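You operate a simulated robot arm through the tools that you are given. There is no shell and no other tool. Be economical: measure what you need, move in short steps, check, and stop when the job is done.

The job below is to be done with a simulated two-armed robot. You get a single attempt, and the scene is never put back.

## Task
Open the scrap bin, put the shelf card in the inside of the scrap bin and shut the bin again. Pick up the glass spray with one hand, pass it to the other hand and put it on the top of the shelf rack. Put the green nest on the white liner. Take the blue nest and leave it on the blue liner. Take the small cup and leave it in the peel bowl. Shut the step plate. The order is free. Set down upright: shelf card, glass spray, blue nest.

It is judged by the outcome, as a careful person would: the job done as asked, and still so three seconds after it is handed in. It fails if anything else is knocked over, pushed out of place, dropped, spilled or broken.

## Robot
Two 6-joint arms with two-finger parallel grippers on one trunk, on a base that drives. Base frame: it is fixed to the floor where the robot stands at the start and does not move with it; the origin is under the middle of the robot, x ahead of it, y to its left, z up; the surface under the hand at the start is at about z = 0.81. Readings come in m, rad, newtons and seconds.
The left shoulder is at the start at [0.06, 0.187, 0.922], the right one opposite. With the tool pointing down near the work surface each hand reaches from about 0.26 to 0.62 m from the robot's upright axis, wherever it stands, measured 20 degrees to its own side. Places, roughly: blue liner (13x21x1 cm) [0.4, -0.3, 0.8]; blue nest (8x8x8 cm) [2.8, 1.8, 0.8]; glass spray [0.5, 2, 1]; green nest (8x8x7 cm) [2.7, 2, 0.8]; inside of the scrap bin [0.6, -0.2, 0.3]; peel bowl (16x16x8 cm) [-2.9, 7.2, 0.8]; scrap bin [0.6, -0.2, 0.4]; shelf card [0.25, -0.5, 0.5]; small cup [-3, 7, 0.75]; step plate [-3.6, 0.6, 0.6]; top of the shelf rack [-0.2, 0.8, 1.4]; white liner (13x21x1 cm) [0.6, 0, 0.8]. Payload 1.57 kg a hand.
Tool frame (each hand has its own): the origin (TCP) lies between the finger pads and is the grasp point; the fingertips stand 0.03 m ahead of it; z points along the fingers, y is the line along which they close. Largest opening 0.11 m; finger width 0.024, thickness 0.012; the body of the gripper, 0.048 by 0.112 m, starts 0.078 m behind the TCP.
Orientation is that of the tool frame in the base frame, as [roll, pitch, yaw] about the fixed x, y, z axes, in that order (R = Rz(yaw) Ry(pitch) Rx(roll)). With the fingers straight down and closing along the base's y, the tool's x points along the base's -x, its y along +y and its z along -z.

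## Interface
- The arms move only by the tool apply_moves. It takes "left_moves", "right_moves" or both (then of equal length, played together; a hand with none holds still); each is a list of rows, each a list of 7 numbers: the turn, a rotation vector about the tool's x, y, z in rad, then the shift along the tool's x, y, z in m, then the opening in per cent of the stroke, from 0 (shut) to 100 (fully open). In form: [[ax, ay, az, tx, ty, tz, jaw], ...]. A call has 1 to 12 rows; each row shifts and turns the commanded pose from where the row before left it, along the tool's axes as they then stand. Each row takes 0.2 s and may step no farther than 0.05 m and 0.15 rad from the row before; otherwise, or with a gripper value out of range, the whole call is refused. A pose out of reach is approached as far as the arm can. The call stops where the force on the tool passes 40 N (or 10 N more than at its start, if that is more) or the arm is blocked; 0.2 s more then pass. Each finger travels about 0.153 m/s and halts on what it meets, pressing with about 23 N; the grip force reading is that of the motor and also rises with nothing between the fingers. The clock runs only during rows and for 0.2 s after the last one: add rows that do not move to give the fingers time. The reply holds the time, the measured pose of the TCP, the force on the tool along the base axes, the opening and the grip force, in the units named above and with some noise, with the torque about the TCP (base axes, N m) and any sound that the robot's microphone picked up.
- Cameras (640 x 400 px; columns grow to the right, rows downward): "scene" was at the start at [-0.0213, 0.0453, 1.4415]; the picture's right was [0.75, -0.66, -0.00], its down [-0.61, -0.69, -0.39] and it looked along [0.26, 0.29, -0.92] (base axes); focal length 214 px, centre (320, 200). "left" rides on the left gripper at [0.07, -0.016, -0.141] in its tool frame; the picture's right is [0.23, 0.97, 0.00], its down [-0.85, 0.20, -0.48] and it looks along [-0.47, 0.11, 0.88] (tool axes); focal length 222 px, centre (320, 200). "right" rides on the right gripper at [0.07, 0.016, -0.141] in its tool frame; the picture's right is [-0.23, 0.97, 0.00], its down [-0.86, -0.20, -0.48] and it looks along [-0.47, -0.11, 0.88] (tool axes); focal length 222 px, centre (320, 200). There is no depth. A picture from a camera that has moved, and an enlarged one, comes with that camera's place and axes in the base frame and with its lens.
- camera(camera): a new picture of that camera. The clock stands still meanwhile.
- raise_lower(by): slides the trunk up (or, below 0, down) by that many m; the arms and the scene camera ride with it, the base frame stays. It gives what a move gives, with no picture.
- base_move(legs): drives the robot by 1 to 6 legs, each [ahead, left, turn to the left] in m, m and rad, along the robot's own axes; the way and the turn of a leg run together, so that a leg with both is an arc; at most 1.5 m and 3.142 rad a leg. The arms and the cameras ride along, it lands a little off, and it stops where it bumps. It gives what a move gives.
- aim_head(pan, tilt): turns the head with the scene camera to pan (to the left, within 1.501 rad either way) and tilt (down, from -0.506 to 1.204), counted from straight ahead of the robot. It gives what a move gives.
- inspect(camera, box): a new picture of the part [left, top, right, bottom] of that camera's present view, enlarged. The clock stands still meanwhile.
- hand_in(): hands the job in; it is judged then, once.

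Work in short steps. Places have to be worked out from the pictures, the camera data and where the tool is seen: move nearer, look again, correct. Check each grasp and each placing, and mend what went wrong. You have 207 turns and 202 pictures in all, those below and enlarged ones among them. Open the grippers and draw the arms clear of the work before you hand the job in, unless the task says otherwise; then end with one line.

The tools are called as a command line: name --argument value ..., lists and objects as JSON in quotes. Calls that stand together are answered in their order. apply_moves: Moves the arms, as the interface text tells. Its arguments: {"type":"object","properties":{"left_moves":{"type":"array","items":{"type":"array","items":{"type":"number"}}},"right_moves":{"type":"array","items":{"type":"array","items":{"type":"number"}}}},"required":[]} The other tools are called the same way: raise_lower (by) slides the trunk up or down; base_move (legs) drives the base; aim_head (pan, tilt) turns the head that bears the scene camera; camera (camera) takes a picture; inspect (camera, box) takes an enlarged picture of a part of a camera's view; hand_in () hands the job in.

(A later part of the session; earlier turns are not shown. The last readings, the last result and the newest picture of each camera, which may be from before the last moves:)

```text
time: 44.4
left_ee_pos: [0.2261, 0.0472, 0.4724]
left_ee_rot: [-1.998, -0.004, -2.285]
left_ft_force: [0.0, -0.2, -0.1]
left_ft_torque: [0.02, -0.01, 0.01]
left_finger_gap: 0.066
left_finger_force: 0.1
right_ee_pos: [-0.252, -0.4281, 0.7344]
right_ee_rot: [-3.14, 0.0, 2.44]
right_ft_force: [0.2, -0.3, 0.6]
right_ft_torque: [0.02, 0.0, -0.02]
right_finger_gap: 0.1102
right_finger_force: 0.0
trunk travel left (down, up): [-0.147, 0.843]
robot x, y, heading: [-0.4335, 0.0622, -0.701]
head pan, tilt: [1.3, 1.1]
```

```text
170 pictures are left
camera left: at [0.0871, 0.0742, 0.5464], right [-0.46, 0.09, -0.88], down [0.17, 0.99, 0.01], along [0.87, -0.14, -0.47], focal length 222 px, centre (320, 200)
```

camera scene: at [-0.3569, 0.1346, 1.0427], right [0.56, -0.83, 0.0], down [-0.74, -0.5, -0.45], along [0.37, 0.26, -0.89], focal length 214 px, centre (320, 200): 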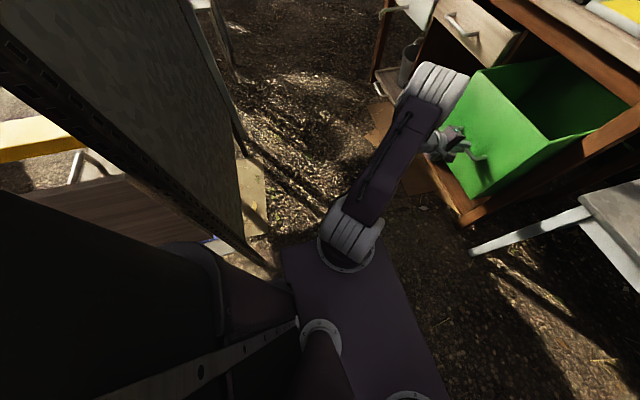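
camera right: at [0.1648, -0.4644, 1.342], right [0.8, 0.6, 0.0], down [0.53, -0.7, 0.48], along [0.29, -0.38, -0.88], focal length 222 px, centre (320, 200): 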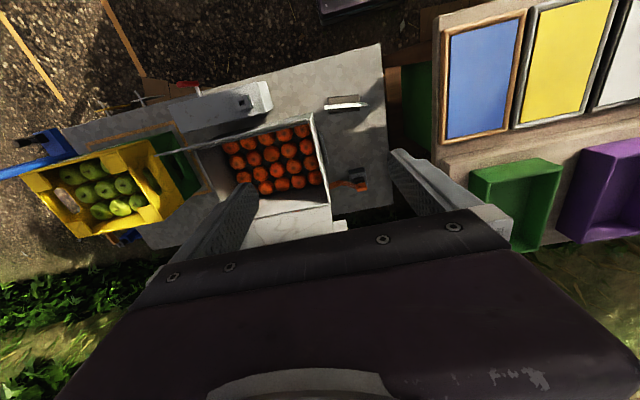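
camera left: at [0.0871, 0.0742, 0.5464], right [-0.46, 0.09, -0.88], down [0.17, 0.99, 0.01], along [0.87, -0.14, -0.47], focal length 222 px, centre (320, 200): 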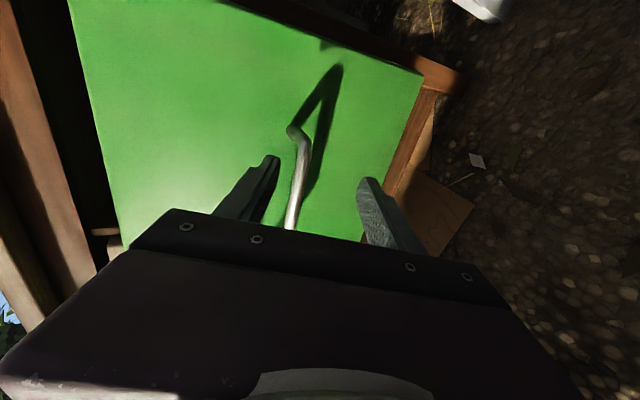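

The hand is clear and the bar is still between the fingers. From this standpoint the arm can re-grip further out and pull about 5 cm more, so I do that.

apply_moves --left_moves '[[0, 0, 0, -0.01, -0.008, 0.0227, 60], [0, 0, 0, -0.01, -0.008, 0.0227, 60], [0, 0, 0, 0, 0, 0, 0], [0, 0, 0, 0, 0, 0, 0], [0, 0, 0, 0, 0, 0, 0]]'

apply_moves --left_moves '[[0, 0, 0, 0, 0.0062, -0.0137, 0], [0, 0, 0, 0, 0.0062, -0.0137, 0], [0, 0, 0, 0, 0.0062, -0.0137, 0], [0, 0, 0, 0, 0.0062, -0.0137, 0]]'

```text
time: 45.6
left_ee_pos: [0.2768, 0.0308, 0.4681]
left_ee_rot: [-1.999, -0.005, -2.284]
left_ft_force: [2.8, -0.2, -1.5]
left_ft_torque: [-0.3, 0.14, 0.08]
left_finger_gap: 0.0138
left_finger_force: 30.4
right_ee_pos: [-0.2523, -0.4282, 0.7338]
right_ee_rot: [3.141, 0.002, 2.439]
right_ft_force: [0.1, -1.4, -0.2]
right_ft_torque: [-0.04, 0.0, -0.02]
right_finger_gap: 0.11
right_finger_force: 0.0
trunk travel left (down, up): [-0.147, 0.843]
robot x, y, heading: [-0.4334, 0.0599, -0.704]
head pan, tilt: [1.3, 1.1]
```

```text
time: 46.6
left_ee_pos: [0.2295, 0.0709, 0.4684]
left_ee_rot: [-2.001, -0.007, -2.287]
left_ft_force: [-6.0, -7.3, 1.6]
left_ft_torque: [-0.42, 0.27, -0.1]
left_finger_gap: 0.0138
left_finger_force: 30.5
right_ee_pos: [-0.2521, -0.4287, 0.7332]
right_ee_rot: [3.141, 0.001, 2.44]
right_ft_force: [1.2, 0.1, -0.1]
right_ft_torque: [-0.01, 0.02, 0.0]
right_finger_gap: 0.1103
right_finger_force: 0.1
trunk travel left (down, up): [-0.147, 0.843]
robot x, y, heading: [-0.432, 0.0609, -0.704]
head pan, tilt: [1.3, 1.1]
```

Total pull is about 21 cm. Release, back off and raise the trunk, then look.

apply_moves --left_moves '[[0, 0, 0, 0, 0, 0, 70], [0, 0, 0, 0, 0, 0, 70], [0, 0, 0, 0, 0, 0, 70]]'

base_move --legs '[[-0.06, -0.04, 0]]'

raise_lower --by 0.6

aim_head --pan 0.3 --tilt 0.95

camera --camera "scene"

```text
time: 47.4
left_ee_pos: [0.2321, 0.0703, 0.468]
left_ee_rot: [-2.0, -0.005, -2.283]
left_ft_force: [1.4, -0.4, -0.2]
left_ft_torque: [0.04, -0.01, -0.02]
left_finger_gap: 0.077
left_finger_force: 0.1
right_ee_pos: [-0.2524, -0.4278, 0.7336]
right_ee_rot: [3.141, 0.002, 2.44]
right_ft_force: [0.0, 0.2, 0.4]
right_ft_torque: [0.03, -0.02, 0.0]
right_finger_gap: 0.1101
right_finger_force: 0.0
trunk travel left (down, up): [-0.147, 0.843]
robot x, y, heading: [-0.4331, 0.063, -0.701]
head pan, tilt: [1.3, 1.1]
```

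```text
time: 48.4
left_ee_pos: [0.1599, 0.0802, 0.4679]
left_ee_rot: [-2.001, -0.006, -2.283]
left_ft_force: [1.2, -0.7, -0.3]
left_ft_torque: [0.0, 0.01, 0.03]
left_finger_gap: 0.0769
left_finger_force: 0.1
right_ee_pos: [-0.3239, -0.4198, 0.734]
right_ee_rot: [3.141, 0.001, 2.441]
right_ft_force: [0.5, -0.5, 0.5]
right_ft_torque: [0.02, 0.01, -0.02]
right_finger_gap: 0.1099
right_finger_force: 0.1
trunk travel left (down, up): [-0.147, 0.843]
robot x, y, heading: [-0.502, 0.068, -0.704]
head pan, tilt: [1.3, 1.1]
```

```text
refused: 0.6 is not a number from -0.4 to 0.4
```

```text
time: 49.7
left_ee_pos: [0.1586, 0.0797, 0.468]
left_ee_rot: [-2.001, -0.005, -2.284]
left_ft_force: [1.3, 0.1, -0.3]
left_ft_torque: [-0.01, 0.0, 0.04]
left_finger_gap: 0.0771
left_finger_force: 0.0
right_ee_pos: [-0.323, -0.419, 0.7338]
right_ee_rot: [-3.141, 0.003, 2.44]
right_ft_force: [0.7, 0.0, 0.3]
right_ft_torque: [-0.02, 0.0, 0.03]
right_finger_gap: 0.1099
right_finger_force: 0.0
trunk travel left (down, up): [-0.147, 0.843]
robot x, y, heading: [-0.5047, 0.0698, -0.698]
head pan, tilt: [0.3, 0.949]
```

```text
169 pictures are left
camera scene: at [-0.4811, 0.0815, 1.053], right [-0.39, -0.92, 0.0], down [-0.75, 0.32, -0.58], along [0.54, -0.23, -0.81], focal length 214 px, centre (320, 200)
```

scene: 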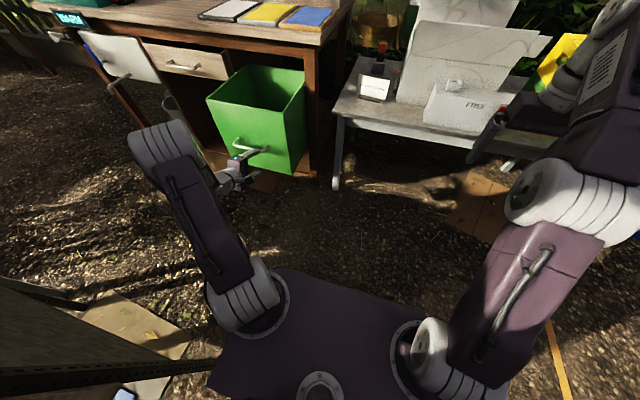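

Bin is well open. Raise the trunk and bring the left hand back to pointing down.

raise_lower --by 0.4

apply_moves --left_moves '[[-0.143, 0, 0, 0, 0, 0, 100], [-0.143, 0, 0, 0, 0, 0, 100], [-0.143, 0, 0, 0, 0, 0, 100], [-0.143, 0, 0, 0, 0, 0, 100], [-0.143, 0, 0, 0, 0, 0, 100], [-0.143, 0, 0, 0, 0, 0, 100], [-0.143, 0, 0, 0, 0, 0, 100], [-0.143, 0, 0, 0, 0, 0, 100]]'

```text
time: 53.5
left_ee_pos: [0.1591, 0.0803, 0.8687]
left_ee_rot: [-1.999, -0.006, -2.283]
left_ft_force: [-0.3, -0.4, 0.3]
left_ft_torque: [0.02, 0.0, -0.01]
left_finger_gap: 0.0771
left_finger_force: 0.1
right_ee_pos: [-0.3235, -0.4186, 1.1331]
right_ee_rot: [3.141, 0.001, 2.441]
right_ft_force: [-1.3, 0.0, -0.7]
right_ft_torque: [0.01, -0.01, -0.02]
right_finger_gap: 0.11
right_finger_force: 0.1
trunk travel left (down, up): [-0.547, 0.443]
robot x, y, heading: [-0.5042, 0.0697, -0.702]
head pan, tilt: [0.3, 0.949]
```

```text
time: 55.3
left_ee_pos: [-0.0077, 0.1695, 0.7441]
left_ee_rot: [-2.96, 0.009, -2.288]
left_ft_force: [0.7, 0.1, -0.9]
left_ft_torque: [0.05, 0.01, 0.01]
left_finger_gap: 0.1102
left_finger_force: 0.1
left hand out of reach, approached as far as the arm can: row 4, 5, 6, 7, 8
right_ee_pos: [-0.3227, -0.4213, 1.133]
right_ee_rot: [3.142, 0.0, 2.439]
right_ft_force: [0.7, -0.1, -0.1]
right_ft_torque: [0.05, 0.04, 0.0]
right_finger_gap: 0.1103
right_finger_force: 0.1
trunk travel left (down, up): [-0.547, 0.443]
robot x, y, heading: [-0.5045, 0.0695, -0.705]
head pan, tilt: [0.3, 0.949]
```

The left arm had to slide inward during the turn. Move it up and toward the middle.

apply_moves --left_moves '[[0, 0, 0, 0.035, 0, -0.03, 100], [0, 0, 0, 0.035, 0, -0.03, 100], [0, 0, 0, 0.035, 0, -0.03, 100], [0, 0, 0, 0.035, 0, -0.03, 100], [0, 0, 0, 0.035, 0, -0.03, 100]]'

```text
time: 56.5
left_ee_pos: [-0.1024, 0.0485, 0.7923]
left_ee_rot: [-2.953, 0.01, -2.286]
left_ft_force: [0.7, 0.2, -0.7]
left_ft_torque: [0.02, -0.01, 0.01]
left_finger_gap: 0.1099
left_finger_force: 0.1
left hand out of reach, approached as far as the arm can: row 2, 3, 4, 5
right_ee_pos: [-0.324, -0.4198, 1.1335]
right_ee_rot: [-3.141, 0.003, 2.44]
right_ft_force: [-0.5, -0.2, -0.3]
right_ft_torque: [-0.01, -0.04, -0.02]
right_finger_gap: 0.1103
right_finger_force: 0.0
trunk travel left (down, up): [-0.547, 0.443]
robot x, y, heading: [-0.4994, 0.0699, -0.698]
head pan, tilt: [0.3, 0.949]
```

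Move it forward, away from the body.

apply_moves --left_moves '[[0, 0, 0, 0, -0.04, 0, 100], [0, 0, 0, 0, -0.04, 0, 100], [-0.09, 0, 0, 0, -0.03, -0.02, 100], [-0.09, 0, 0, 0, -0.02, -0.02, 100]]'

camera --camera "scene"

```text
time: 57.5
left_ee_pos: [-0.0095, -0.0319, 0.8516]
left_ee_rot: [-3.137, 0.007, -2.286]
left_ft_force: [-0.4, -0.2, 0.2]
left_ft_torque: [-0.01, 0.02, 0.0]
left_finger_gap: 0.11
left_finger_force: 0.1
left hand out of reach, approached as far as the arm can: row 1, 2
right_ee_pos: [-0.3238, -0.4198, 1.1336]
right_ee_rot: [-3.141, 0.003, 2.44]
right_ft_force: [0.5, 0.1, 0.0]
right_ft_torque: [-0.01, 0.04, 0.01]
right_finger_gap: 0.1098
right_finger_force: 0.1
trunk travel left (down, up): [-0.547, 0.443]
robot x, y, heading: [-0.501, 0.0718, -0.702]
head pan, tilt: [0.3, 0.949]
```

```text
168 pictures are left
camera scene: at [-0.4806, 0.0811, 1.453], right [-0.39, -0.92, 0.0], down [-0.75, 0.32, -0.58], along [0.54, -0.23, -0.81], focal length 214 px, centre (320, 200)
```

scene: 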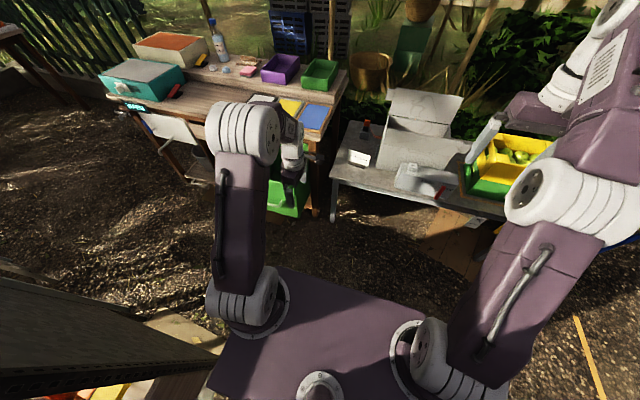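

Raise trunk and drive to the card working place.

raise_lower --by 0.2

base_move --legs '[[0.38, 0.09, 0]]'

aim_head --pan 0.0 --tilt 1.1

camera --camera "scene"

camera --camera "left"

```text
time: 59.7
left_ee_pos: [-0.0098, -0.0319, 1.0516]
left_ee_rot: [-3.139, 0.009, -2.286]
left_ft_force: [-0.6, 0.7, -0.6]
left_ft_torque: [0.0, 0.02, -0.02]
left_finger_gap: 0.1099
left_finger_force: 0.0
right_ee_pos: [-0.3237, -0.4194, 1.3329]
right_ee_rot: [-3.141, 0.002, 2.441]
right_ft_force: [0.3, 0.4, 0.0]
right_ft_torque: [-0.01, -0.01, 0.0]
right_finger_gap: 0.11
right_finger_force: 0.2
trunk travel left (down, up): [-0.747, 0.243]
robot x, y, heading: [-0.5026, 0.0722, -0.706]
head pan, tilt: [0.3, 0.949]
```

```text
time: 62.2
left_ee_pos: [0.3434, -0.2078, 1.0517]
left_ee_rot: [-3.136, 0.009, -2.281]
left_ft_force: [-0.2, 0.2, 0.1]
left_ft_torque: [0.02, 0.0, -0.02]
left_finger_gap: 0.1099
left_finger_force: 0.0
right_ee_pos: [0.0307, -0.597, 1.3335]
right_ee_rot: [-3.14, 0.004, 2.447]
right_ft_force: [0.0, 0.1, 0.6]
right_ft_torque: [-0.01, -0.02, 0.01]
right_finger_gap: 0.1101
right_finger_force: 0.1
trunk travel left (down, up): [-0.747, 0.243]
robot x, y, heading: [-0.1517, -0.1083, -0.695]
head pan, tilt: [0.3, 0.949]
```

```text
time: 63.0
left_ee_pos: [0.3461, -0.2071, 1.051]
left_ee_rot: [-3.138, 0.008, -2.279]
left_ft_force: [1.1, 0.7, -0.4]
left_ft_torque: [-0.02, 0.04, 0.02]
left_finger_gap: 0.1099
left_finger_force: 0.0
right_ee_pos: [0.0325, -0.5981, 1.3337]
right_ee_rot: [3.141, 0.002, 2.447]
right_ft_force: [0.2, 0.0, -0.2]
right_ft_torque: [0.01, 0.01, -0.04]
right_finger_gap: 0.11
right_finger_force: 0.1
trunk travel left (down, up): [-0.747, 0.243]
robot x, y, heading: [-0.1491, -0.1097, -0.697]
head pan, tilt: [0.0, 1.1]
```

```text
167 pictures are left
camera scene: at [-0.1463, -0.1102, 1.6428], right [-0.64, -0.77, 0.0], down [-0.68, 0.57, -0.45], along [0.35, -0.29, -0.89], focal length 214 px, centre (320, 200)
```

scene: 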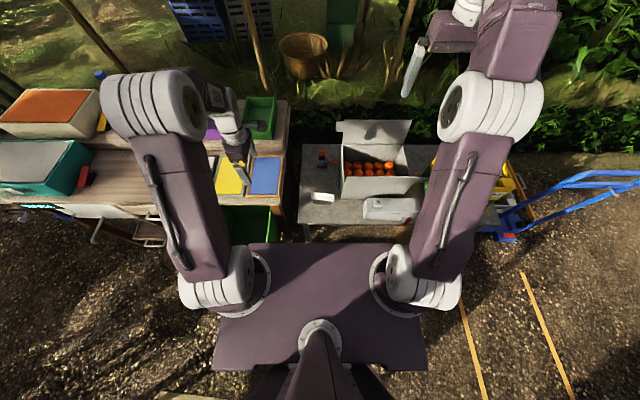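

```text
166 pictures are left
camera left: at [0.3086, -0.2724, 1.1924], right [-0.89, 0.46, -0.01], down [0.4, 0.78, 0.48], along [0.23, 0.43, -0.87], focal length 222 px, centre (320, 200)
```

left: 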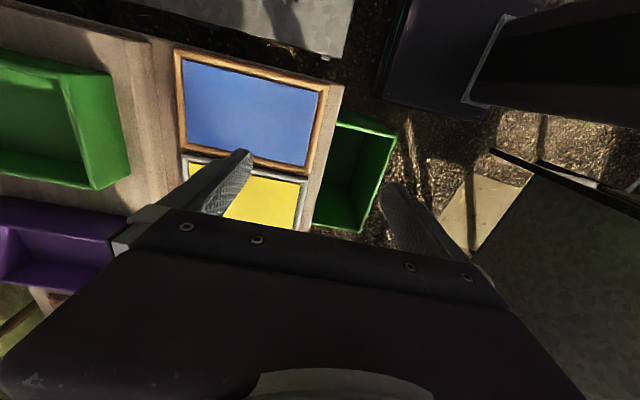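

The card sits straight ahead. I zoom to measure it.

inspect --camera "scene" --box '[280, 140, 400, 230]'

```text
4.44 times, centred on (340, 185) of scene
camera zoom: at [-0.1463, -0.1102, 1.6428], right [-0.64, -0.77, 0.0], down [-0.68, 0.57, -0.45], along [0.35, -0.29, -0.89], focal length 953 px, centre (231, 267)
```

zoom: 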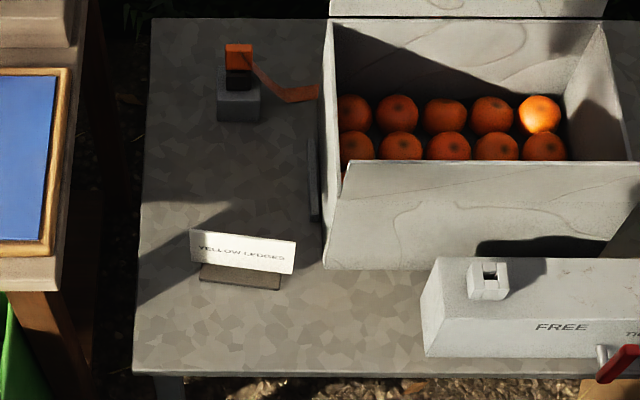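

The card top is at about z 0.645, bench z≈0.56, and the card is yawed ~8°. I drive 5 cm ahead, move the left hand over it and turn it to match.

base_move --legs '[[0.05, 0, 0]]'

apply_moves --left_moves '[[0, 0, 0, 0.042, -0.01, 0, 100], [0, 0, 0, 0.042, -0.01, 0, 100], [0, 0, 0, 0.042, -0.01, 0, 100], [0, 0, 0, 0.042, -0.01, 0, 100], [0, 0, 0, 0.042, -0.01, 0, 100], [0, 0, 0, 0.042, -0.01, 0, 100], [0, 0, 0.145, 0, 0, 0, 100], [0, 0, 0, 0, 0, 0, 100]]'

raise_lower --by -0.32

camera --camera "left"

camera --camera "scene"

```text
time: 63.9
left_ee_pos: [0.3784, -0.236, 1.0544]
left_ee_rot: [-3.133, 0.009, -2.279]
left_ft_force: [-0.8, 0.1, -0.9]
left_ft_torque: [-0.04, -0.03, -0.02]
left_finger_gap: 0.11
left_finger_force: 0.1
right_ee_pos: [0.0655, -0.6254, 1.3367]
right_ee_rot: [-3.141, 0.009, 2.445]
right_ft_force: [0.4, 1.2, 0.5]
right_ft_torque: [-0.02, -0.04, 0.01]
right_finger_gap: 0.1099
right_finger_force: 0.1
trunk travel left (down, up): [-0.747, 0.243]
robot x, y, heading: [-0.1128, -0.1399, -0.697]
head pan, tilt: [0.0, 1.1]
```

```text
time: 65.7
left_ee_pos: [0.2653, -0.4708, 1.0506]
left_ee_rot: [-3.14, 0.01, -2.424]
left_ft_force: [0.9, -0.5, 1.0]
left_ft_torque: [0.03, -0.01, -0.01]
left_finger_gap: 0.1099
left_finger_force: 0.0
right_ee_pos: [0.0705, -0.6299, 1.3341]
right_ee_rot: [-3.139, 0.002, 2.447]
right_ft_force: [-0.4, -0.1, -0.2]
right_ft_torque: [0.01, 0.01, -0.01]
right_finger_gap: 0.1099
right_finger_force: 0.0
trunk travel left (down, up): [-0.747, 0.243]
robot x, y, heading: [-0.1094, -0.144, -0.696]
head pan, tilt: [0.0, 1.1]
```

```text
time: 68.9
left_ee_pos: [0.2662, -0.4703, 0.7303]
left_ee_rot: [-3.14, 0.007, -2.426]
left_ft_force: [0.3, -0.3, -0.6]
left_ft_torque: [-0.03, -0.03, -0.02]
left_finger_gap: 0.1099
left_finger_force: 0.1
right_ee_pos: [0.0704, -0.6288, 1.0139]
right_ee_rot: [-3.141, 0.004, 2.448]
right_ft_force: [-0.2, -0.5, 0.3]
right_ft_torque: [-0.01, -0.03, 0.01]
right_finger_gap: 0.1096
right_finger_force: 0.0
trunk travel left (down, up): [-0.427, 0.563]
robot x, y, heading: [-0.1101, -0.1408, -0.695]
head pan, tilt: [0.0, 1.1]
```

```text
164 pictures are left
camera left: at [0.2208, -0.5292, 0.8722], right [-0.81, 0.58, 0.0], down [0.51, 0.71, 0.49], along [0.29, 0.39, -0.87], focal length 222 px, centre (320, 200)
```

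left: 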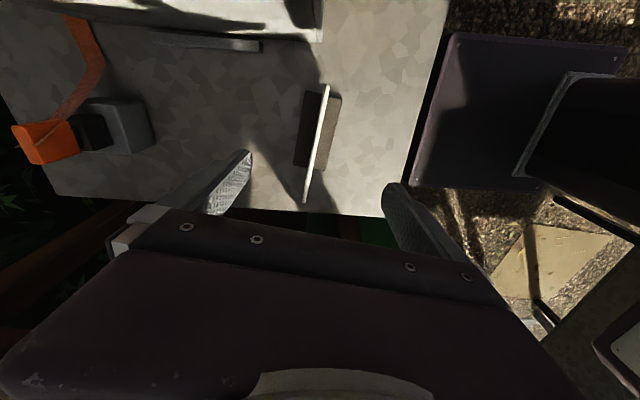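

```text
163 pictures are left
camera scene: at [-0.1086, -0.142, 1.3228], right [-0.64, -0.77, 0.0], down [-0.68, 0.57, -0.45], along [0.35, -0.29, -0.89], focal length 214 px, centre (320, 200)
```

scene: 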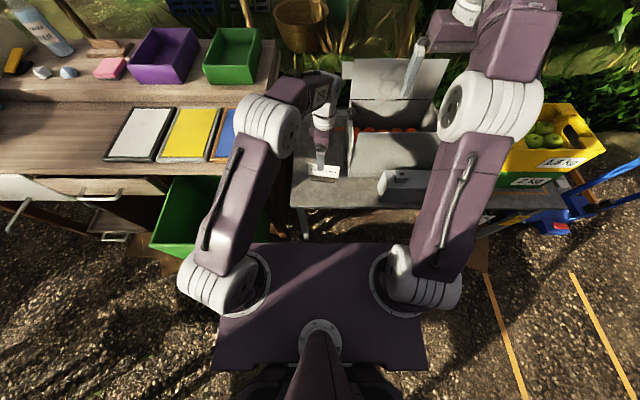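

The tool is well aligned with the card. Descend 10 cm to put the fingertips just above the base block, then close.

apply_moves --left_moves '[[0, 0, 0, 0.01, 0, 0.03, 100], [0, 0, 0, 0, 0, 0.035, 100], [0, 0, 0, 0, 0, 0.035, 60], [0, 0, 0, 0, 0, 0, 40]]'

camera --camera "left"

```text
time: 69.9
left_ee_pos: [0.2591, -0.4767, 0.6294]
left_ee_rot: [-3.138, 0.008, -2.424]
left_ft_force: [-0.3, 0.8, 0.8]
left_ft_torque: [0.01, 0.02, -0.02]
left_finger_gap: 0.0441
left_finger_force: 0.1
right_ee_pos: [0.0715, -0.6287, 1.0146]
right_ee_rot: [-3.141, 0.003, 2.448]
right_ft_force: [0.4, -0.8, 0.0]
right_ft_torque: [0.01, 0.0, 0.0]
right_finger_gap: 0.11
right_finger_force: 0.0
trunk travel left (down, up): [-0.427, 0.563]
robot x, y, heading: [-0.111, -0.1396, -0.698]
head pan, tilt: [0.0, 1.1]
```

```text
162 pictures are left
camera left: at [0.2138, -0.5352, 0.7716], right [-0.81, 0.58, 0.0], down [0.51, 0.71, 0.49], along [0.29, 0.39, -0.87], focal length 222 px, centre (320, 200)
```

left: 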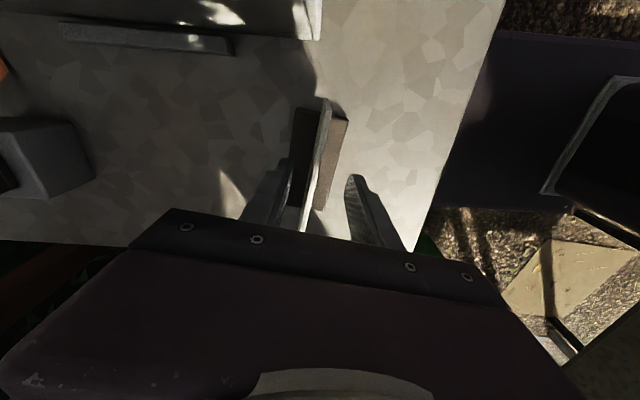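

Close on the card.

apply_moves --left_moves '[[0, 0, 0, 0, 0, 0, 20], [0, 0, 0, 0, 0, 0, 0], [0, 0, 0, 0, 0, 0, 0], [0, 0, 0, 0, 0, 0, 0]]'

camera --camera "left"

```text
time: 70.9
left_ee_pos: [0.2593, -0.4778, 0.6306]
left_ee_rot: [-3.14, 0.009, -2.422]
left_ft_force: [-0.3, -0.9, 0.4]
left_ft_torque: [0.01, 0.0, -0.01]
left_finger_gap: 0.0036
left_finger_force: 23.1
right_ee_pos: [0.0714, -0.6309, 1.0136]
right_ee_rot: [-3.14, 0.004, 2.447]
right_ft_force: [0.0, 0.4, 0.3]
right_ft_torque: [-0.01, -0.01, 0.02]
right_finger_gap: 0.1101
right_finger_force: 0.2
trunk travel left (down, up): [-0.427, 0.563]
robot x, y, heading: [-0.109, -0.1402, -0.699]
head pan, tilt: [0.0, 1.1]
```

```text
161 pictures are left
camera left: at [0.214, -0.5354, 0.7716], right [-0.81, 0.58, 0.0], down [0.51, 0.71, 0.49], along [0.29, 0.39, -0.87], focal length 222 px, centre (320, 200)
```

left: 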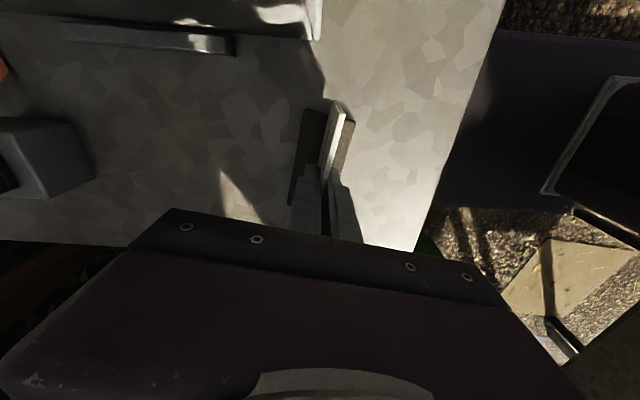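

Gripped (3.6 mm gap). Lift by the trunk and check the base block comes along.

raise_lower --by 0.25

camera --camera "left"

inspect --camera "scene" --box '[220, 60, 420, 200]'

```text
time: 73.4
left_ee_pos: [0.2577, -0.4765, 0.8793]
left_ee_rot: [-3.14, 0.008, -2.424]
left_ft_force: [0.0, 0.3, -0.8]
left_ft_torque: [0.01, 0.03, -0.04]
left_finger_gap: 0.0033
left_finger_force: 22.4
right_ee_pos: [0.0708, -0.629, 1.2636]
right_ee_rot: [-3.141, 0.002, 2.447]
right_ft_force: [0.2, 0.5, 0.7]
right_ft_torque: [0.0, -0.02, 0.0]
right_finger_gap: 0.1101
right_finger_force: 0.0
trunk travel left (down, up): [-0.677, 0.313]
robot x, y, heading: [-0.1121, -0.141, -0.691]
head pan, tilt: [0.0, 1.1]
```

```text
160 pictures are left
camera left: at [0.214, -0.5355, 1.0216], right [-0.81, 0.58, 0.0], down [0.51, 0.71, 0.49], along [0.29, 0.39, -0.87], focal length 222 px, centre (320, 200)
```

left: 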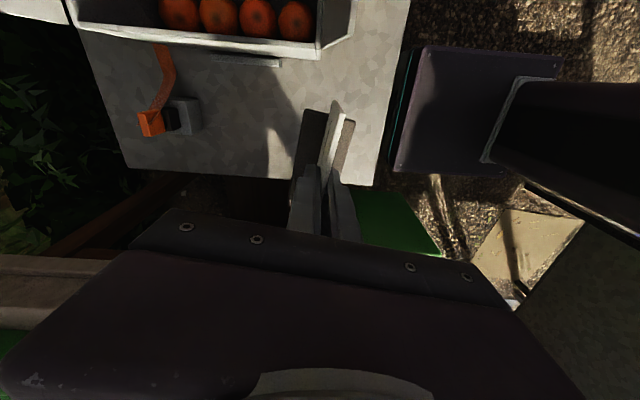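

```text
2.86 times, centred on (320, 130) of scene
camera zoom: at [-0.1084, -0.1423, 1.5728], right [-0.64, -0.77, 0.0], down [-0.68, 0.57, -0.45], along [0.35, -0.29, -0.89], focal length 613 px, centre (320, 400)
```

zoom: 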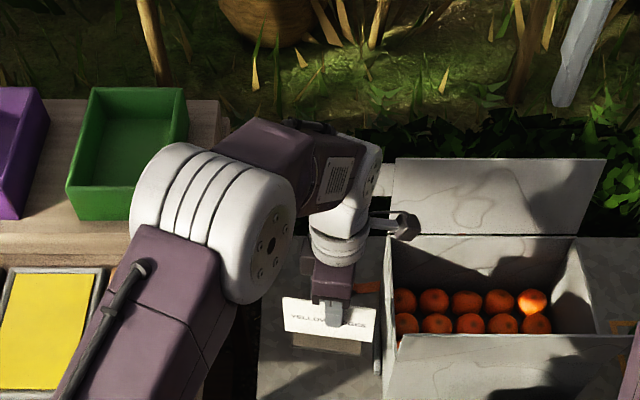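

Card with its block is lifted. Raise a bit more, drive back-left, then bring the hand over the bin opening.

raise_lower --by 0.1

base_move --legs '[[-0.12, 0, 0], [0, 0.08, 0]]'

apply_moves --left_moves '[[0, 0, 0, -0.0394, 0.0194, 0, 0], [0, 0, 0, -0.0394, 0.0194, 0, 0], [0, 0, 0, -0.0394, 0.0194, 0, 0], [0, 0, 0, -0.0394, 0.0194, 0, 0], [0, 0, 0, -0.0394, 0.0194, 0, 0], [0, 0, 0, -0.0394, 0.0194, 0, 0], [0, 0, 0, -0.0394, 0.0194, 0, 0], [0, 0, 0, -0.0394, 0.0194, 0, 0], [0, 0, -0.13, 0, 0, 0, 0]]'

camera --camera "left"

camera --camera "scene"

```text
time: 74.8
left_ee_pos: [0.2587, -0.4769, 0.98]
left_ee_rot: [-3.14, 0.008, -2.424]
left_ft_force: [-0.5, 0.2, 0.5]
left_ft_torque: [0.02, 0.02, 0.02]
left_finger_gap: 0.0033
left_finger_force: 22.6
right_ee_pos: [0.071, -0.6292, 1.3637]
right_ee_rot: [3.141, 0.003, 2.447]
right_ft_force: [0.1, -0.3, -0.5]
right_ft_torque: [-0.02, 0.01, -0.03]
right_finger_gap: 0.1099
right_finger_force: 0.1
trunk travel left (down, up): [-0.777, 0.213]
robot x, y, heading: [-0.1102, -0.1424, -0.697]
head pan, tilt: [0.0, 1.1]
```

```text
time: 76.7
left_ee_pos: [0.2163, -0.3398, 0.9798]
left_ee_rot: [-3.14, 0.012, -2.422]
left_ft_force: [0.2, -0.5, 0.2]
left_ft_torque: [0.03, 0.0, -0.02]
left_finger_gap: 0.0037
left_finger_force: 22.6
right_ee_pos: [0.0298, -0.4933, 1.3635]
right_ee_rot: [3.14, 0.003, 2.451]
right_ft_force: [-0.7, -0.8, 0.0]
right_ft_torque: [0.0, -0.03, -0.03]
right_finger_gap: 0.1099
right_finger_force: 0.1
trunk travel left (down, up): [-0.777, 0.213]
robot x, y, heading: [-0.1534, -0.0022, -0.691]
head pan, tilt: [0.0, 1.1]
```

```text
time: 78.7
left_ee_pos: [0.3527, -0.0144, 0.9837]
left_ee_rot: [-3.138, 0.009, -2.289]
left_ft_force: [0.0, 0.2, -0.6]
left_ft_torque: [0.04, 0.0, 0.0]
left_finger_gap: 0.0035
left_finger_force: 22.7
right_ee_pos: [0.0321, -0.4918, 1.3645]
right_ee_rot: [3.141, 0.001, 2.45]
right_ft_force: [-0.4, 0.1, 0.4]
right_ft_torque: [-0.01, -0.02, 0.0]
right_finger_gap: 0.11
right_finger_force: 0.1
trunk travel left (down, up): [-0.777, 0.213]
robot x, y, heading: [-0.1491, -0.0049, -0.689]
head pan, tilt: [0.0, 1.1]
```

```text
158 pictures are left
camera left: at [0.3158, -0.0771, 1.1242], right [-0.88, 0.47, -0.01], down [0.41, 0.77, 0.49], along [0.23, 0.43, -0.87], focal length 222 px, centre (320, 200)
```

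left: 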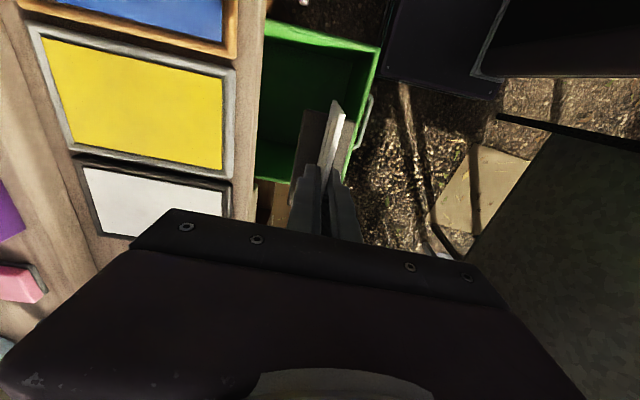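

```text
157 pictures are left
camera scene: at [-0.1489, -0.0047, 1.6728], right [-0.64, -0.77, 0.0], down [-0.69, 0.57, -0.45], along [0.35, -0.29, -0.89], focal length 214 px, centre (320, 200)
```

scene: 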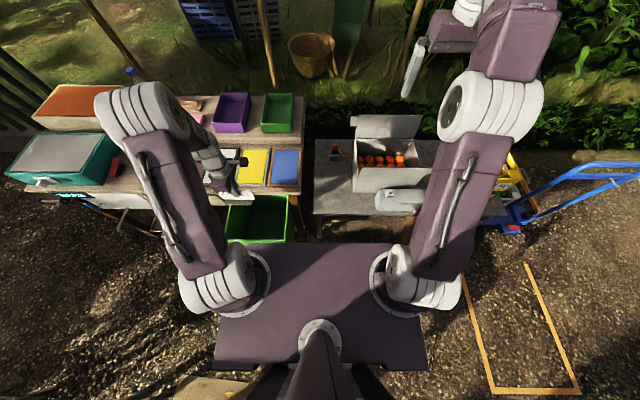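

The tool is nearly over the bin gap's centre, but lowering now would put the elbow onto the table. I back the base off and stretch the arm, so the elbow stays in front of the desk.

base_move --legs '[[-0.14, -0.06, 0]]'

apply_moves --left_moves '[[0, 0, 0, -0.015, -0.035, 0, 0], [0, 0, 0, -0.015, -0.035, 0, 0], [0, 0, 0, -0.015, -0.035, 0, 0], [0, 0, 0, -0.015, -0.035, 0, 0]]'

camera --camera "scene"

```text
time: 80.0
left_ee_pos: [0.2103, 0.0287, 0.9804]
left_ee_rot: [-3.139, 0.008, -2.291]
left_ft_force: [0.3, 0.1, -0.9]
left_ft_torque: [0.0, 0.0, -0.01]
left_finger_gap: 0.0033
left_finger_force: 23.3
right_ee_pos: [-0.1101, -0.4488, 1.3627]
right_ee_rot: [-3.139, 0.0, 2.449]
right_ft_force: [0.1, 0.7, -0.8]
right_ft_torque: [0.0, 0.02, -0.04]
right_finger_gap: 0.11
right_finger_force: 0.0
trunk travel left (down, up): [-0.777, 0.213]
robot x, y, heading: [-0.2961, 0.0386, -0.685]
head pan, tilt: [0.0, 1.1]
```

```text
time: 81.0
left_ee_pos: [0.355, -0.0192, 0.982]
left_ee_rot: [-3.141, 0.007, -2.292]
left_ft_force: [0.9, 1.3, 0.0]
left_ft_torque: [0.01, 0.08, -0.02]
left_finger_gap: 0.0036
left_finger_force: 22.7
right_ee_pos: [-0.11, -0.4492, 1.3633]
right_ee_rot: [-3.141, -0.002, 2.448]
right_ft_force: [-0.3, -0.4, 0.9]
right_ft_torque: [0.01, 0.03, 0.0]
right_finger_gap: 0.1096
right_finger_force: 0.1
trunk travel left (down, up): [-0.777, 0.213]
robot x, y, heading: [-0.2964, 0.0445, -0.693]
head pan, tilt: [0.0, 1.1]
```

```text
156 pictures are left
camera scene: at [-0.2902, 0.0377, 1.6728], right [-0.64, -0.77, 0.0], down [-0.69, 0.57, -0.45], along [0.35, -0.29, -0.89], focal length 214 px, centre (320, 200)
```

scene: 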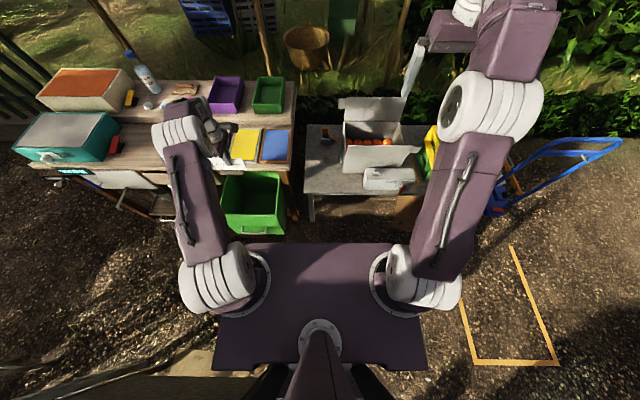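

The elbow now hangs in front of the table. Lower by 0.3 m and check.

raise_lower --by -0.3

camera --camera "left"

camera --camera "scene"

```text
time: 84.0
left_ee_pos: [0.3529, -0.0202, 0.6835]
left_ee_rot: [-3.139, 0.009, -2.292]
left_ft_force: [0.9, -0.6, -1.5]
left_ft_torque: [0.0, -0.01, 0.01]
left_finger_gap: 0.0034
left_finger_force: 22.8
right_ee_pos: [-0.1131, -0.4484, 1.0649]
right_ee_rot: [-3.139, 0.002, 2.448]
right_ft_force: [-0.6, -0.2, -0.7]
right_ft_torque: [0.0, -0.02, 0.0]
right_finger_gap: 0.11
right_finger_force: 0.2
trunk travel left (down, up): [-0.477, 0.513]
robot x, y, heading: [-0.2947, 0.0369, -0.69]
head pan, tilt: [0.0, 1.1]
```

```text
155 pictures are left
camera left: at [0.3173, -0.0834, 0.8255], right [-0.88, 0.47, -0.01], down [0.41, 0.77, 0.48], along [0.23, 0.43, -0.87], focal length 222 px, centre (320, 200)
```

left: 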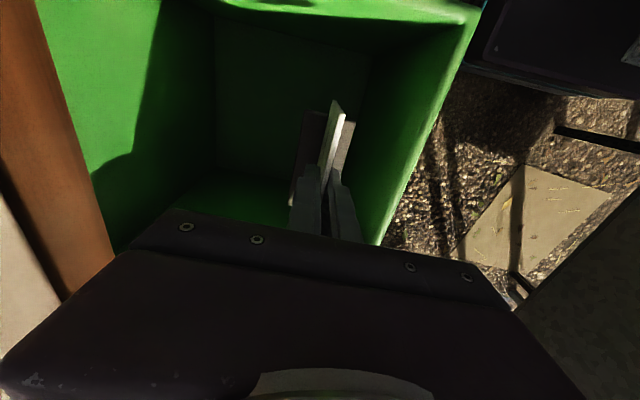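

```text
154 pictures are left
camera scene: at [-0.2929, 0.0384, 1.3728], right [-0.64, -0.77, 0.0], down [-0.69, 0.57, -0.45], along [0.35, -0.29, -0.89], focal length 214 px, centre (320, 200)
```

scene: 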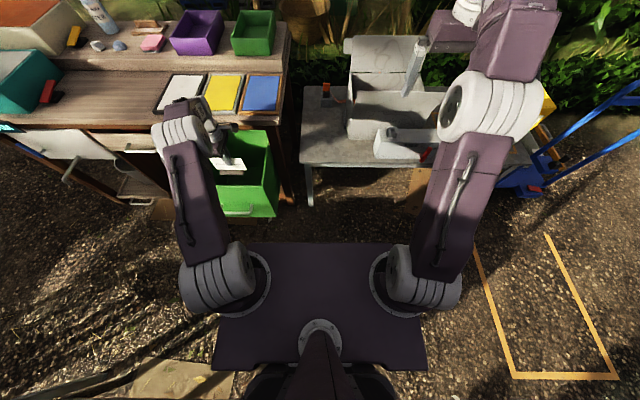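

Clear so far; lower another 0.2 m.

raise_lower --by -0.2

camera --camera "left"

camera --camera "scene"

```text
time: 86.2
left_ee_pos: [0.3544, -0.0198, 0.4837]
left_ee_rot: [-3.138, 0.01, -2.292]
left_ft_force: [-0.5, 0.4, 0.2]
left_ft_torque: [-0.01, -0.03, 0.01]
left_finger_gap: 0.0034
left_finger_force: 23.4
right_ee_pos: [-0.1124, -0.4482, 0.8631]
right_ee_rot: [-3.141, 0.002, 2.449]
right_ft_force: [1.1, 0.6, 0.9]
right_ft_torque: [0.04, -0.02, -0.02]
right_finger_gap: 0.1098
right_finger_force: 0.0
trunk travel left (down, up): [-0.277, 0.713]
robot x, y, heading: [-0.2956, 0.0394, -0.687]
head pan, tilt: [0.0, 1.1]
```

```text
153 pictures are left
camera left: at [0.3173, -0.0833, 0.6256], right [-0.88, 0.47, -0.01], down [0.41, 0.77, 0.48], along [0.23, 0.43, -0.87], focal length 222 px, centre (320, 200)
```

left: 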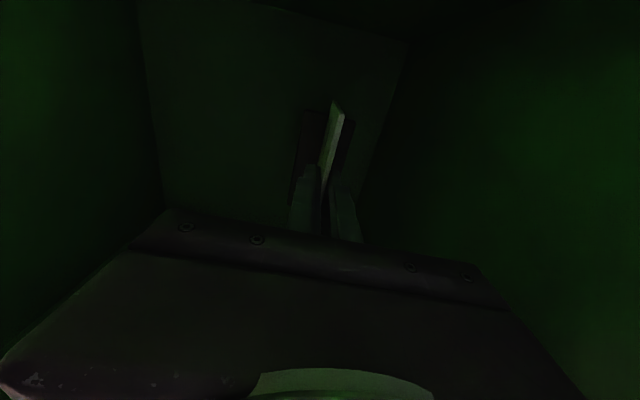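

```text
152 pictures are left
camera scene: at [-0.2929, 0.0385, 1.1728], right [-0.64, -0.77, 0.0], down [-0.69, 0.57, -0.45], along [0.35, -0.29, -0.89], focal length 214 px, centre (320, 200)
```

scene: 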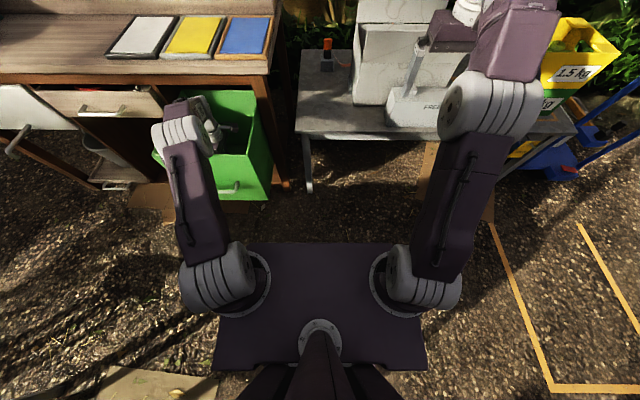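

Floor of the bin looks to be near z≈0.3. Lower 7 cm more, then feel down with the arm.

raise_lower --by -0.07

apply_moves --left_moves '[[0, 0, 0, 0, 0, 0.01, 0], [0, 0, 0, 0, 0, 0.01, 0], [0, 0, 0, 0, 0, 0.01, 0]]'

```text
time: 87.3
left_ee_pos: [0.3538, -0.0215, 0.4137]
left_ee_rot: [-3.137, 0.007, -2.291]
left_ft_force: [0.1, -0.7, -0.3]
left_ft_torque: [0.02, 0.02, 0.02]
left_finger_gap: 0.0034
left_finger_force: 22.5
right_ee_pos: [-0.1119, -0.4493, 0.7938]
right_ee_rot: [-3.139, 0.002, 2.449]
right_ft_force: [0.2, 0.6, -0.2]
right_ft_torque: [-0.01, 0.0, 0.01]
right_finger_gap: 0.11
right_finger_force: 0.0
trunk travel left (down, up): [-0.207, 0.783]
robot x, y, heading: [-0.2964, 0.0386, -0.688]
head pan, tilt: [0.0, 1.1]
```

```text
time: 88.1
left_ee_pos: [0.3543, -0.0212, 0.3866]
left_ee_rot: [-3.132, 0.012, -2.292]
left_ft_force: [-0.9, -2.1, 19.4]
left_ft_torque: [0.29, 0.35, 0.02]
left_finger_gap: 0.0039
left_finger_force: 22.8
right_ee_pos: [-0.1143, -0.4487, 0.7946]
right_ee_rot: [3.141, 0.004, 2.449]
right_ft_force: [-0.5, 0.3, 0.0]
right_ft_torque: [-0.03, -0.01, 0.0]
right_finger_gap: 0.1101
right_finger_force: 0.0
trunk travel left (down, up): [-0.207, 0.783]
robot x, y, heading: [-0.2943, 0.0362, -0.693]
head pan, tilt: [0.0, 1.1]
```

Contact with the floor (19 N up). Open the fingers a little and withdraw straight up.

apply_moves --left_moves '[[0, 0, 0, 0, 0, -0.002, 0], [0, 0, 0, 0, 0, 0, 30], [0, 0, 0, 0, 0, 0, 50], [0, 0, 0, 0, 0, 0, 50], [0, 0, 0, 0, 0, -0.03, 50], [0, 0, 0, 0, 0, -0.04, 50], [0, 0, 0, 0, 0, -0.04, 50]]'

raise_lower --by 0.15

camera --camera "left"

```text
time: 89.7
left_ee_pos: [0.3532, -0.0197, 0.4958]
left_ee_rot: [-3.139, 0.009, -2.292]
left_ft_force: [-0.2, 0.2, 0.4]
left_ft_torque: [0.02, -0.01, -0.01]
left_finger_gap: 0.0551
left_finger_force: 0.0
right_ee_pos: [-0.1131, -0.4477, 0.7944]
right_ee_rot: [-3.141, 0.002, 2.449]
right_ft_force: [-0.5, 0.3, -0.7]
right_ft_torque: [-0.04, -0.04, 0.03]
right_finger_gap: 0.11
right_finger_force: 0.2
trunk travel left (down, up): [-0.207, 0.783]
robot x, y, heading: [-0.2912, 0.038, -0.687]
head pan, tilt: [0.0, 1.1]
```

```text
time: 91.4
left_ee_pos: [0.3534, -0.0186, 0.6444]
left_ee_rot: [-3.138, 0.008, -2.292]
left_ft_force: [0.9, 0.7, 0.5]
left_ft_torque: [0.01, 0.0, -0.01]
left_finger_gap: 0.0553
left_finger_force: 0.0
right_ee_pos: [-0.1125, -0.4481, 0.9436]
right_ee_rot: [-3.14, 0.002, 2.448]
right_ft_force: [-0.6, 0.0, 0.2]
right_ft_torque: [0.01, -0.02, 0.0]
right_finger_gap: 0.1098
right_finger_force: 0.0
trunk travel left (down, up): [-0.357, 0.633]
robot x, y, heading: [-0.2964, 0.0407, -0.693]
head pan, tilt: [0.0, 1.1]
```

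```text
151 pictures are left
camera left: at [0.3168, -0.0826, 0.7867], right [-0.88, 0.47, -0.01], down [0.41, 0.77, 0.48], along [0.23, 0.43, -0.87], focal length 222 px, centre (320, 200)
```

left: 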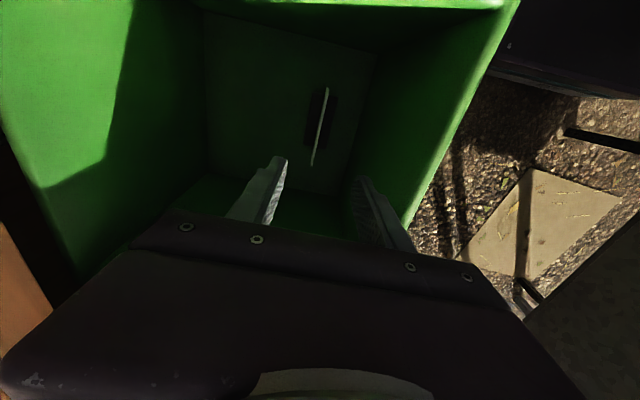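

The card stands upright in the bin. Now raise clear, back off to shut the bin by pushing its front.

raise_lower --by 0.25

base_move --legs '[[-0.2, -0.1, 0]]'

apply_moves --left_moves '[[0.14, 0, 0, 0, 0, 0, 0], [0.14, 0, 0, 0, 0, 0, 0], [0.14, 0, 0, 0, 0, 0, 0], [0.14, 0, 0, 0, 0, 0, 0], [0.14, 0, 0, 0, 0, 0, 0], [0.14, 0, 0, 0, 0, 0, 0]]'

camera --camera "scene"

```text
time: 94.0
left_ee_pos: [0.3529, -0.0203, 0.8952]
left_ee_rot: [-3.138, 0.008, -2.291]
left_ft_force: [-0.1, -0.3, 0.2]
left_ft_torque: [-0.03, 0.01, 0.0]
left_finger_gap: 0.055
left_finger_force: 0.1
right_ee_pos: [-0.1127, -0.4484, 1.1931]
right_ee_rot: [-3.141, 0.002, 2.451]
right_ft_force: [0.0, -0.6, 0.1]
right_ft_torque: [0.05, -0.01, -0.01]
right_finger_gap: 0.1099
right_finger_force: 0.1
trunk travel left (down, up): [-0.607, 0.383]
robot x, y, heading: [-0.2972, 0.0385, -0.69]
head pan, tilt: [0.0, 1.1]
```

```text
time: 95.7
left_ee_pos: [0.1348, 0.0323, 0.8949]
left_ee_rot: [-3.138, 0.008, -2.293]
left_ft_force: [-1.5, -0.3, -0.4]
left_ft_torque: [0.02, 0.01, 0.0]
left_finger_gap: 0.055
left_finger_force: 0.1
right_ee_pos: [-0.3323, -0.396, 1.1934]
right_ee_rot: [-3.139, 0.002, 2.447]
right_ft_force: [0.1, 0.1, 0.3]
right_ft_torque: [-0.01, -0.04, 0.0]
right_finger_gap: 0.1101
right_finger_force: 0.0
trunk travel left (down, up): [-0.607, 0.383]
robot x, y, heading: [-0.5141, 0.0909, -0.694]
head pan, tilt: [0.0, 1.1]
```

```text
time: 97.1
left_ee_pos: [0.1318, 0.0299, 0.8933]
left_ee_rot: [-2.35, -0.005, -2.303]
left_ft_force: [-0.3, 0.3, -0.5]
left_ft_torque: [-0.05, -0.01, 0.0]
left_finger_gap: 0.0001
left_finger_force: 21.2
left hand out of reach, approached as far as the arm can: row 5
right_ee_pos: [-0.3317, -0.3958, 1.1929]
right_ee_rot: [-3.139, 0.001, 2.446]
right_ft_force: [0.7, 0.3, 0.0]
right_ft_torque: [-0.03, 0.02, 0.03]
right_finger_gap: 0.1101
right_finger_force: 0.2
trunk travel left (down, up): [-0.607, 0.383]
robot x, y, heading: [-0.5155, 0.0937, -0.696]
head pan, tilt: [0.0, 1.1]
```

```text
150 pictures are left
camera scene: at [-0.5117, 0.0912, 1.5028], right [-0.64, -0.77, 0.0], down [-0.69, 0.57, -0.45], along [0.35, -0.29, -0.89], focal length 214 px, centre (320, 200)
```

scene: 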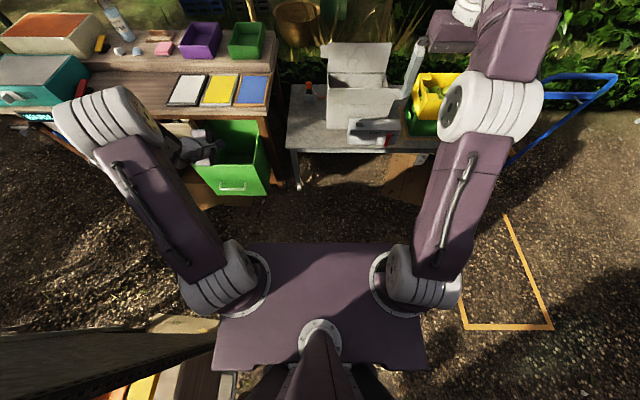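

Shift the hand left to the bin's middle and lower so the closed fingertips are above the handle level.

apply_moves --left_moves '[[0, 0, 0, -0.034, 0, 0, 0], [0, 0, 0, -0.034, 0, 0, 0], [0, 0, 0, -0.034, 0, 0, 0]]'

raise_lower --by -0.32

camera --camera "left"

```text
time: 97.9
left_ee_pos: [0.2015, 0.1065, 0.8935]
left_ee_rot: [-2.352, -0.004, -2.302]
left_ft_force: [0.1, 1.5, -0.3]
left_ft_torque: [-0.01, -0.01, -0.04]
left_finger_gap: 0.0
left_finger_force: 21.2
right_ee_pos: [-0.3314, -0.3958, 1.1929]
right_ee_rot: [-3.14, 0.0, 2.445]
right_ft_force: [0.3, 0.0, -0.3]
right_ft_torque: [-0.01, 0.04, -0.02]
right_finger_gap: 0.1101
right_finger_force: 0.1
trunk travel left (down, up): [-0.607, 0.383]
robot x, y, heading: [-0.5159, 0.093, -0.695]
head pan, tilt: [0.0, 1.1]
```

```text
time: 101.1
left_ee_pos: [0.1997, 0.1062, 0.5748]
left_ee_rot: [-2.351, -0.005, -2.304]
left_ft_force: [-0.6, -0.7, -0.9]
left_ft_torque: [0.0, -0.01, 0.01]
left_finger_gap: 0.0001
left_finger_force: 21.0
right_ee_pos: [-0.3324, -0.396, 0.8745]
right_ee_rot: [-3.139, 0.003, 2.447]
right_ft_force: [0.1, -0.1, 0.2]
right_ft_torque: [-0.05, 0.02, -0.04]
right_finger_gap: 0.11
right_finger_force: 0.1
trunk travel left (down, up): [-0.287, 0.703]
robot x, y, heading: [-0.5129, 0.0906, -0.696]
head pan, tilt: [0.0, 1.1]
```

```text
149 pictures are left
camera left: at [0.0856, 0.1144, 0.6869], right [-0.66, 0.29, -0.69], down [0.22, 0.96, 0.19], along [0.72, -0.02, -0.7], focal length 222 px, centre (320, 200)
```

left: 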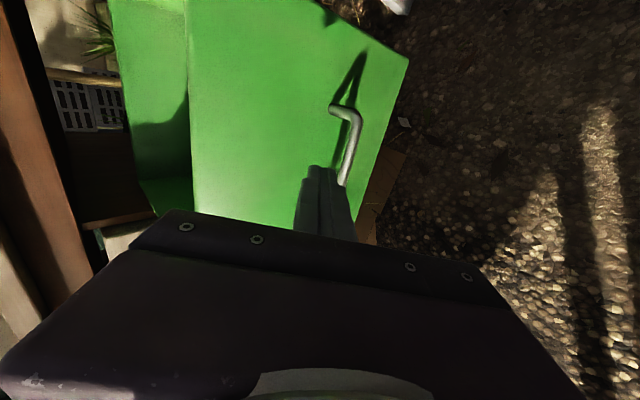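

Positioned. Drive forward 0.2 m pushing the bin.

base_move --legs '[[0.2, 0, 0]]'

camera --camera "left"

```text
time: 102.7
left_ee_pos: [0.3572, -0.0253, 0.5748]
left_ee_rot: [-2.354, -0.005, -2.305]
left_ft_force: [0.3, -0.4, 0.5]
left_ft_torque: [-0.06, 0.02, 0.03]
left_finger_gap: 0.0001
left_finger_force: 21.0
right_ee_pos: [-0.1775, -0.5281, 0.8737]
right_ee_rot: [-3.14, 0.002, 2.447]
right_ft_force: [0.4, -1.0, -0.4]
right_ft_torque: [-0.03, 0.03, 0.01]
right_finger_gap: 0.1098
right_finger_force: 0.1
trunk travel left (down, up): [-0.287, 0.703]
robot x, y, heading: [-0.3566, -0.0357, -0.694]
head pan, tilt: [0.0, 1.1]
```

```text
148 pictures are left
camera left: at [0.2427, -0.0171, 0.6864], right [-0.66, 0.29, -0.69], down [0.22, 0.96, 0.19], along [0.72, -0.02, -0.7], focal length 222 px, centre (320, 200)
```

left: 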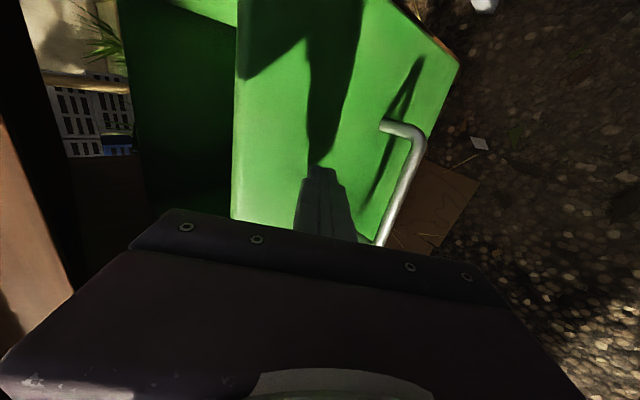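

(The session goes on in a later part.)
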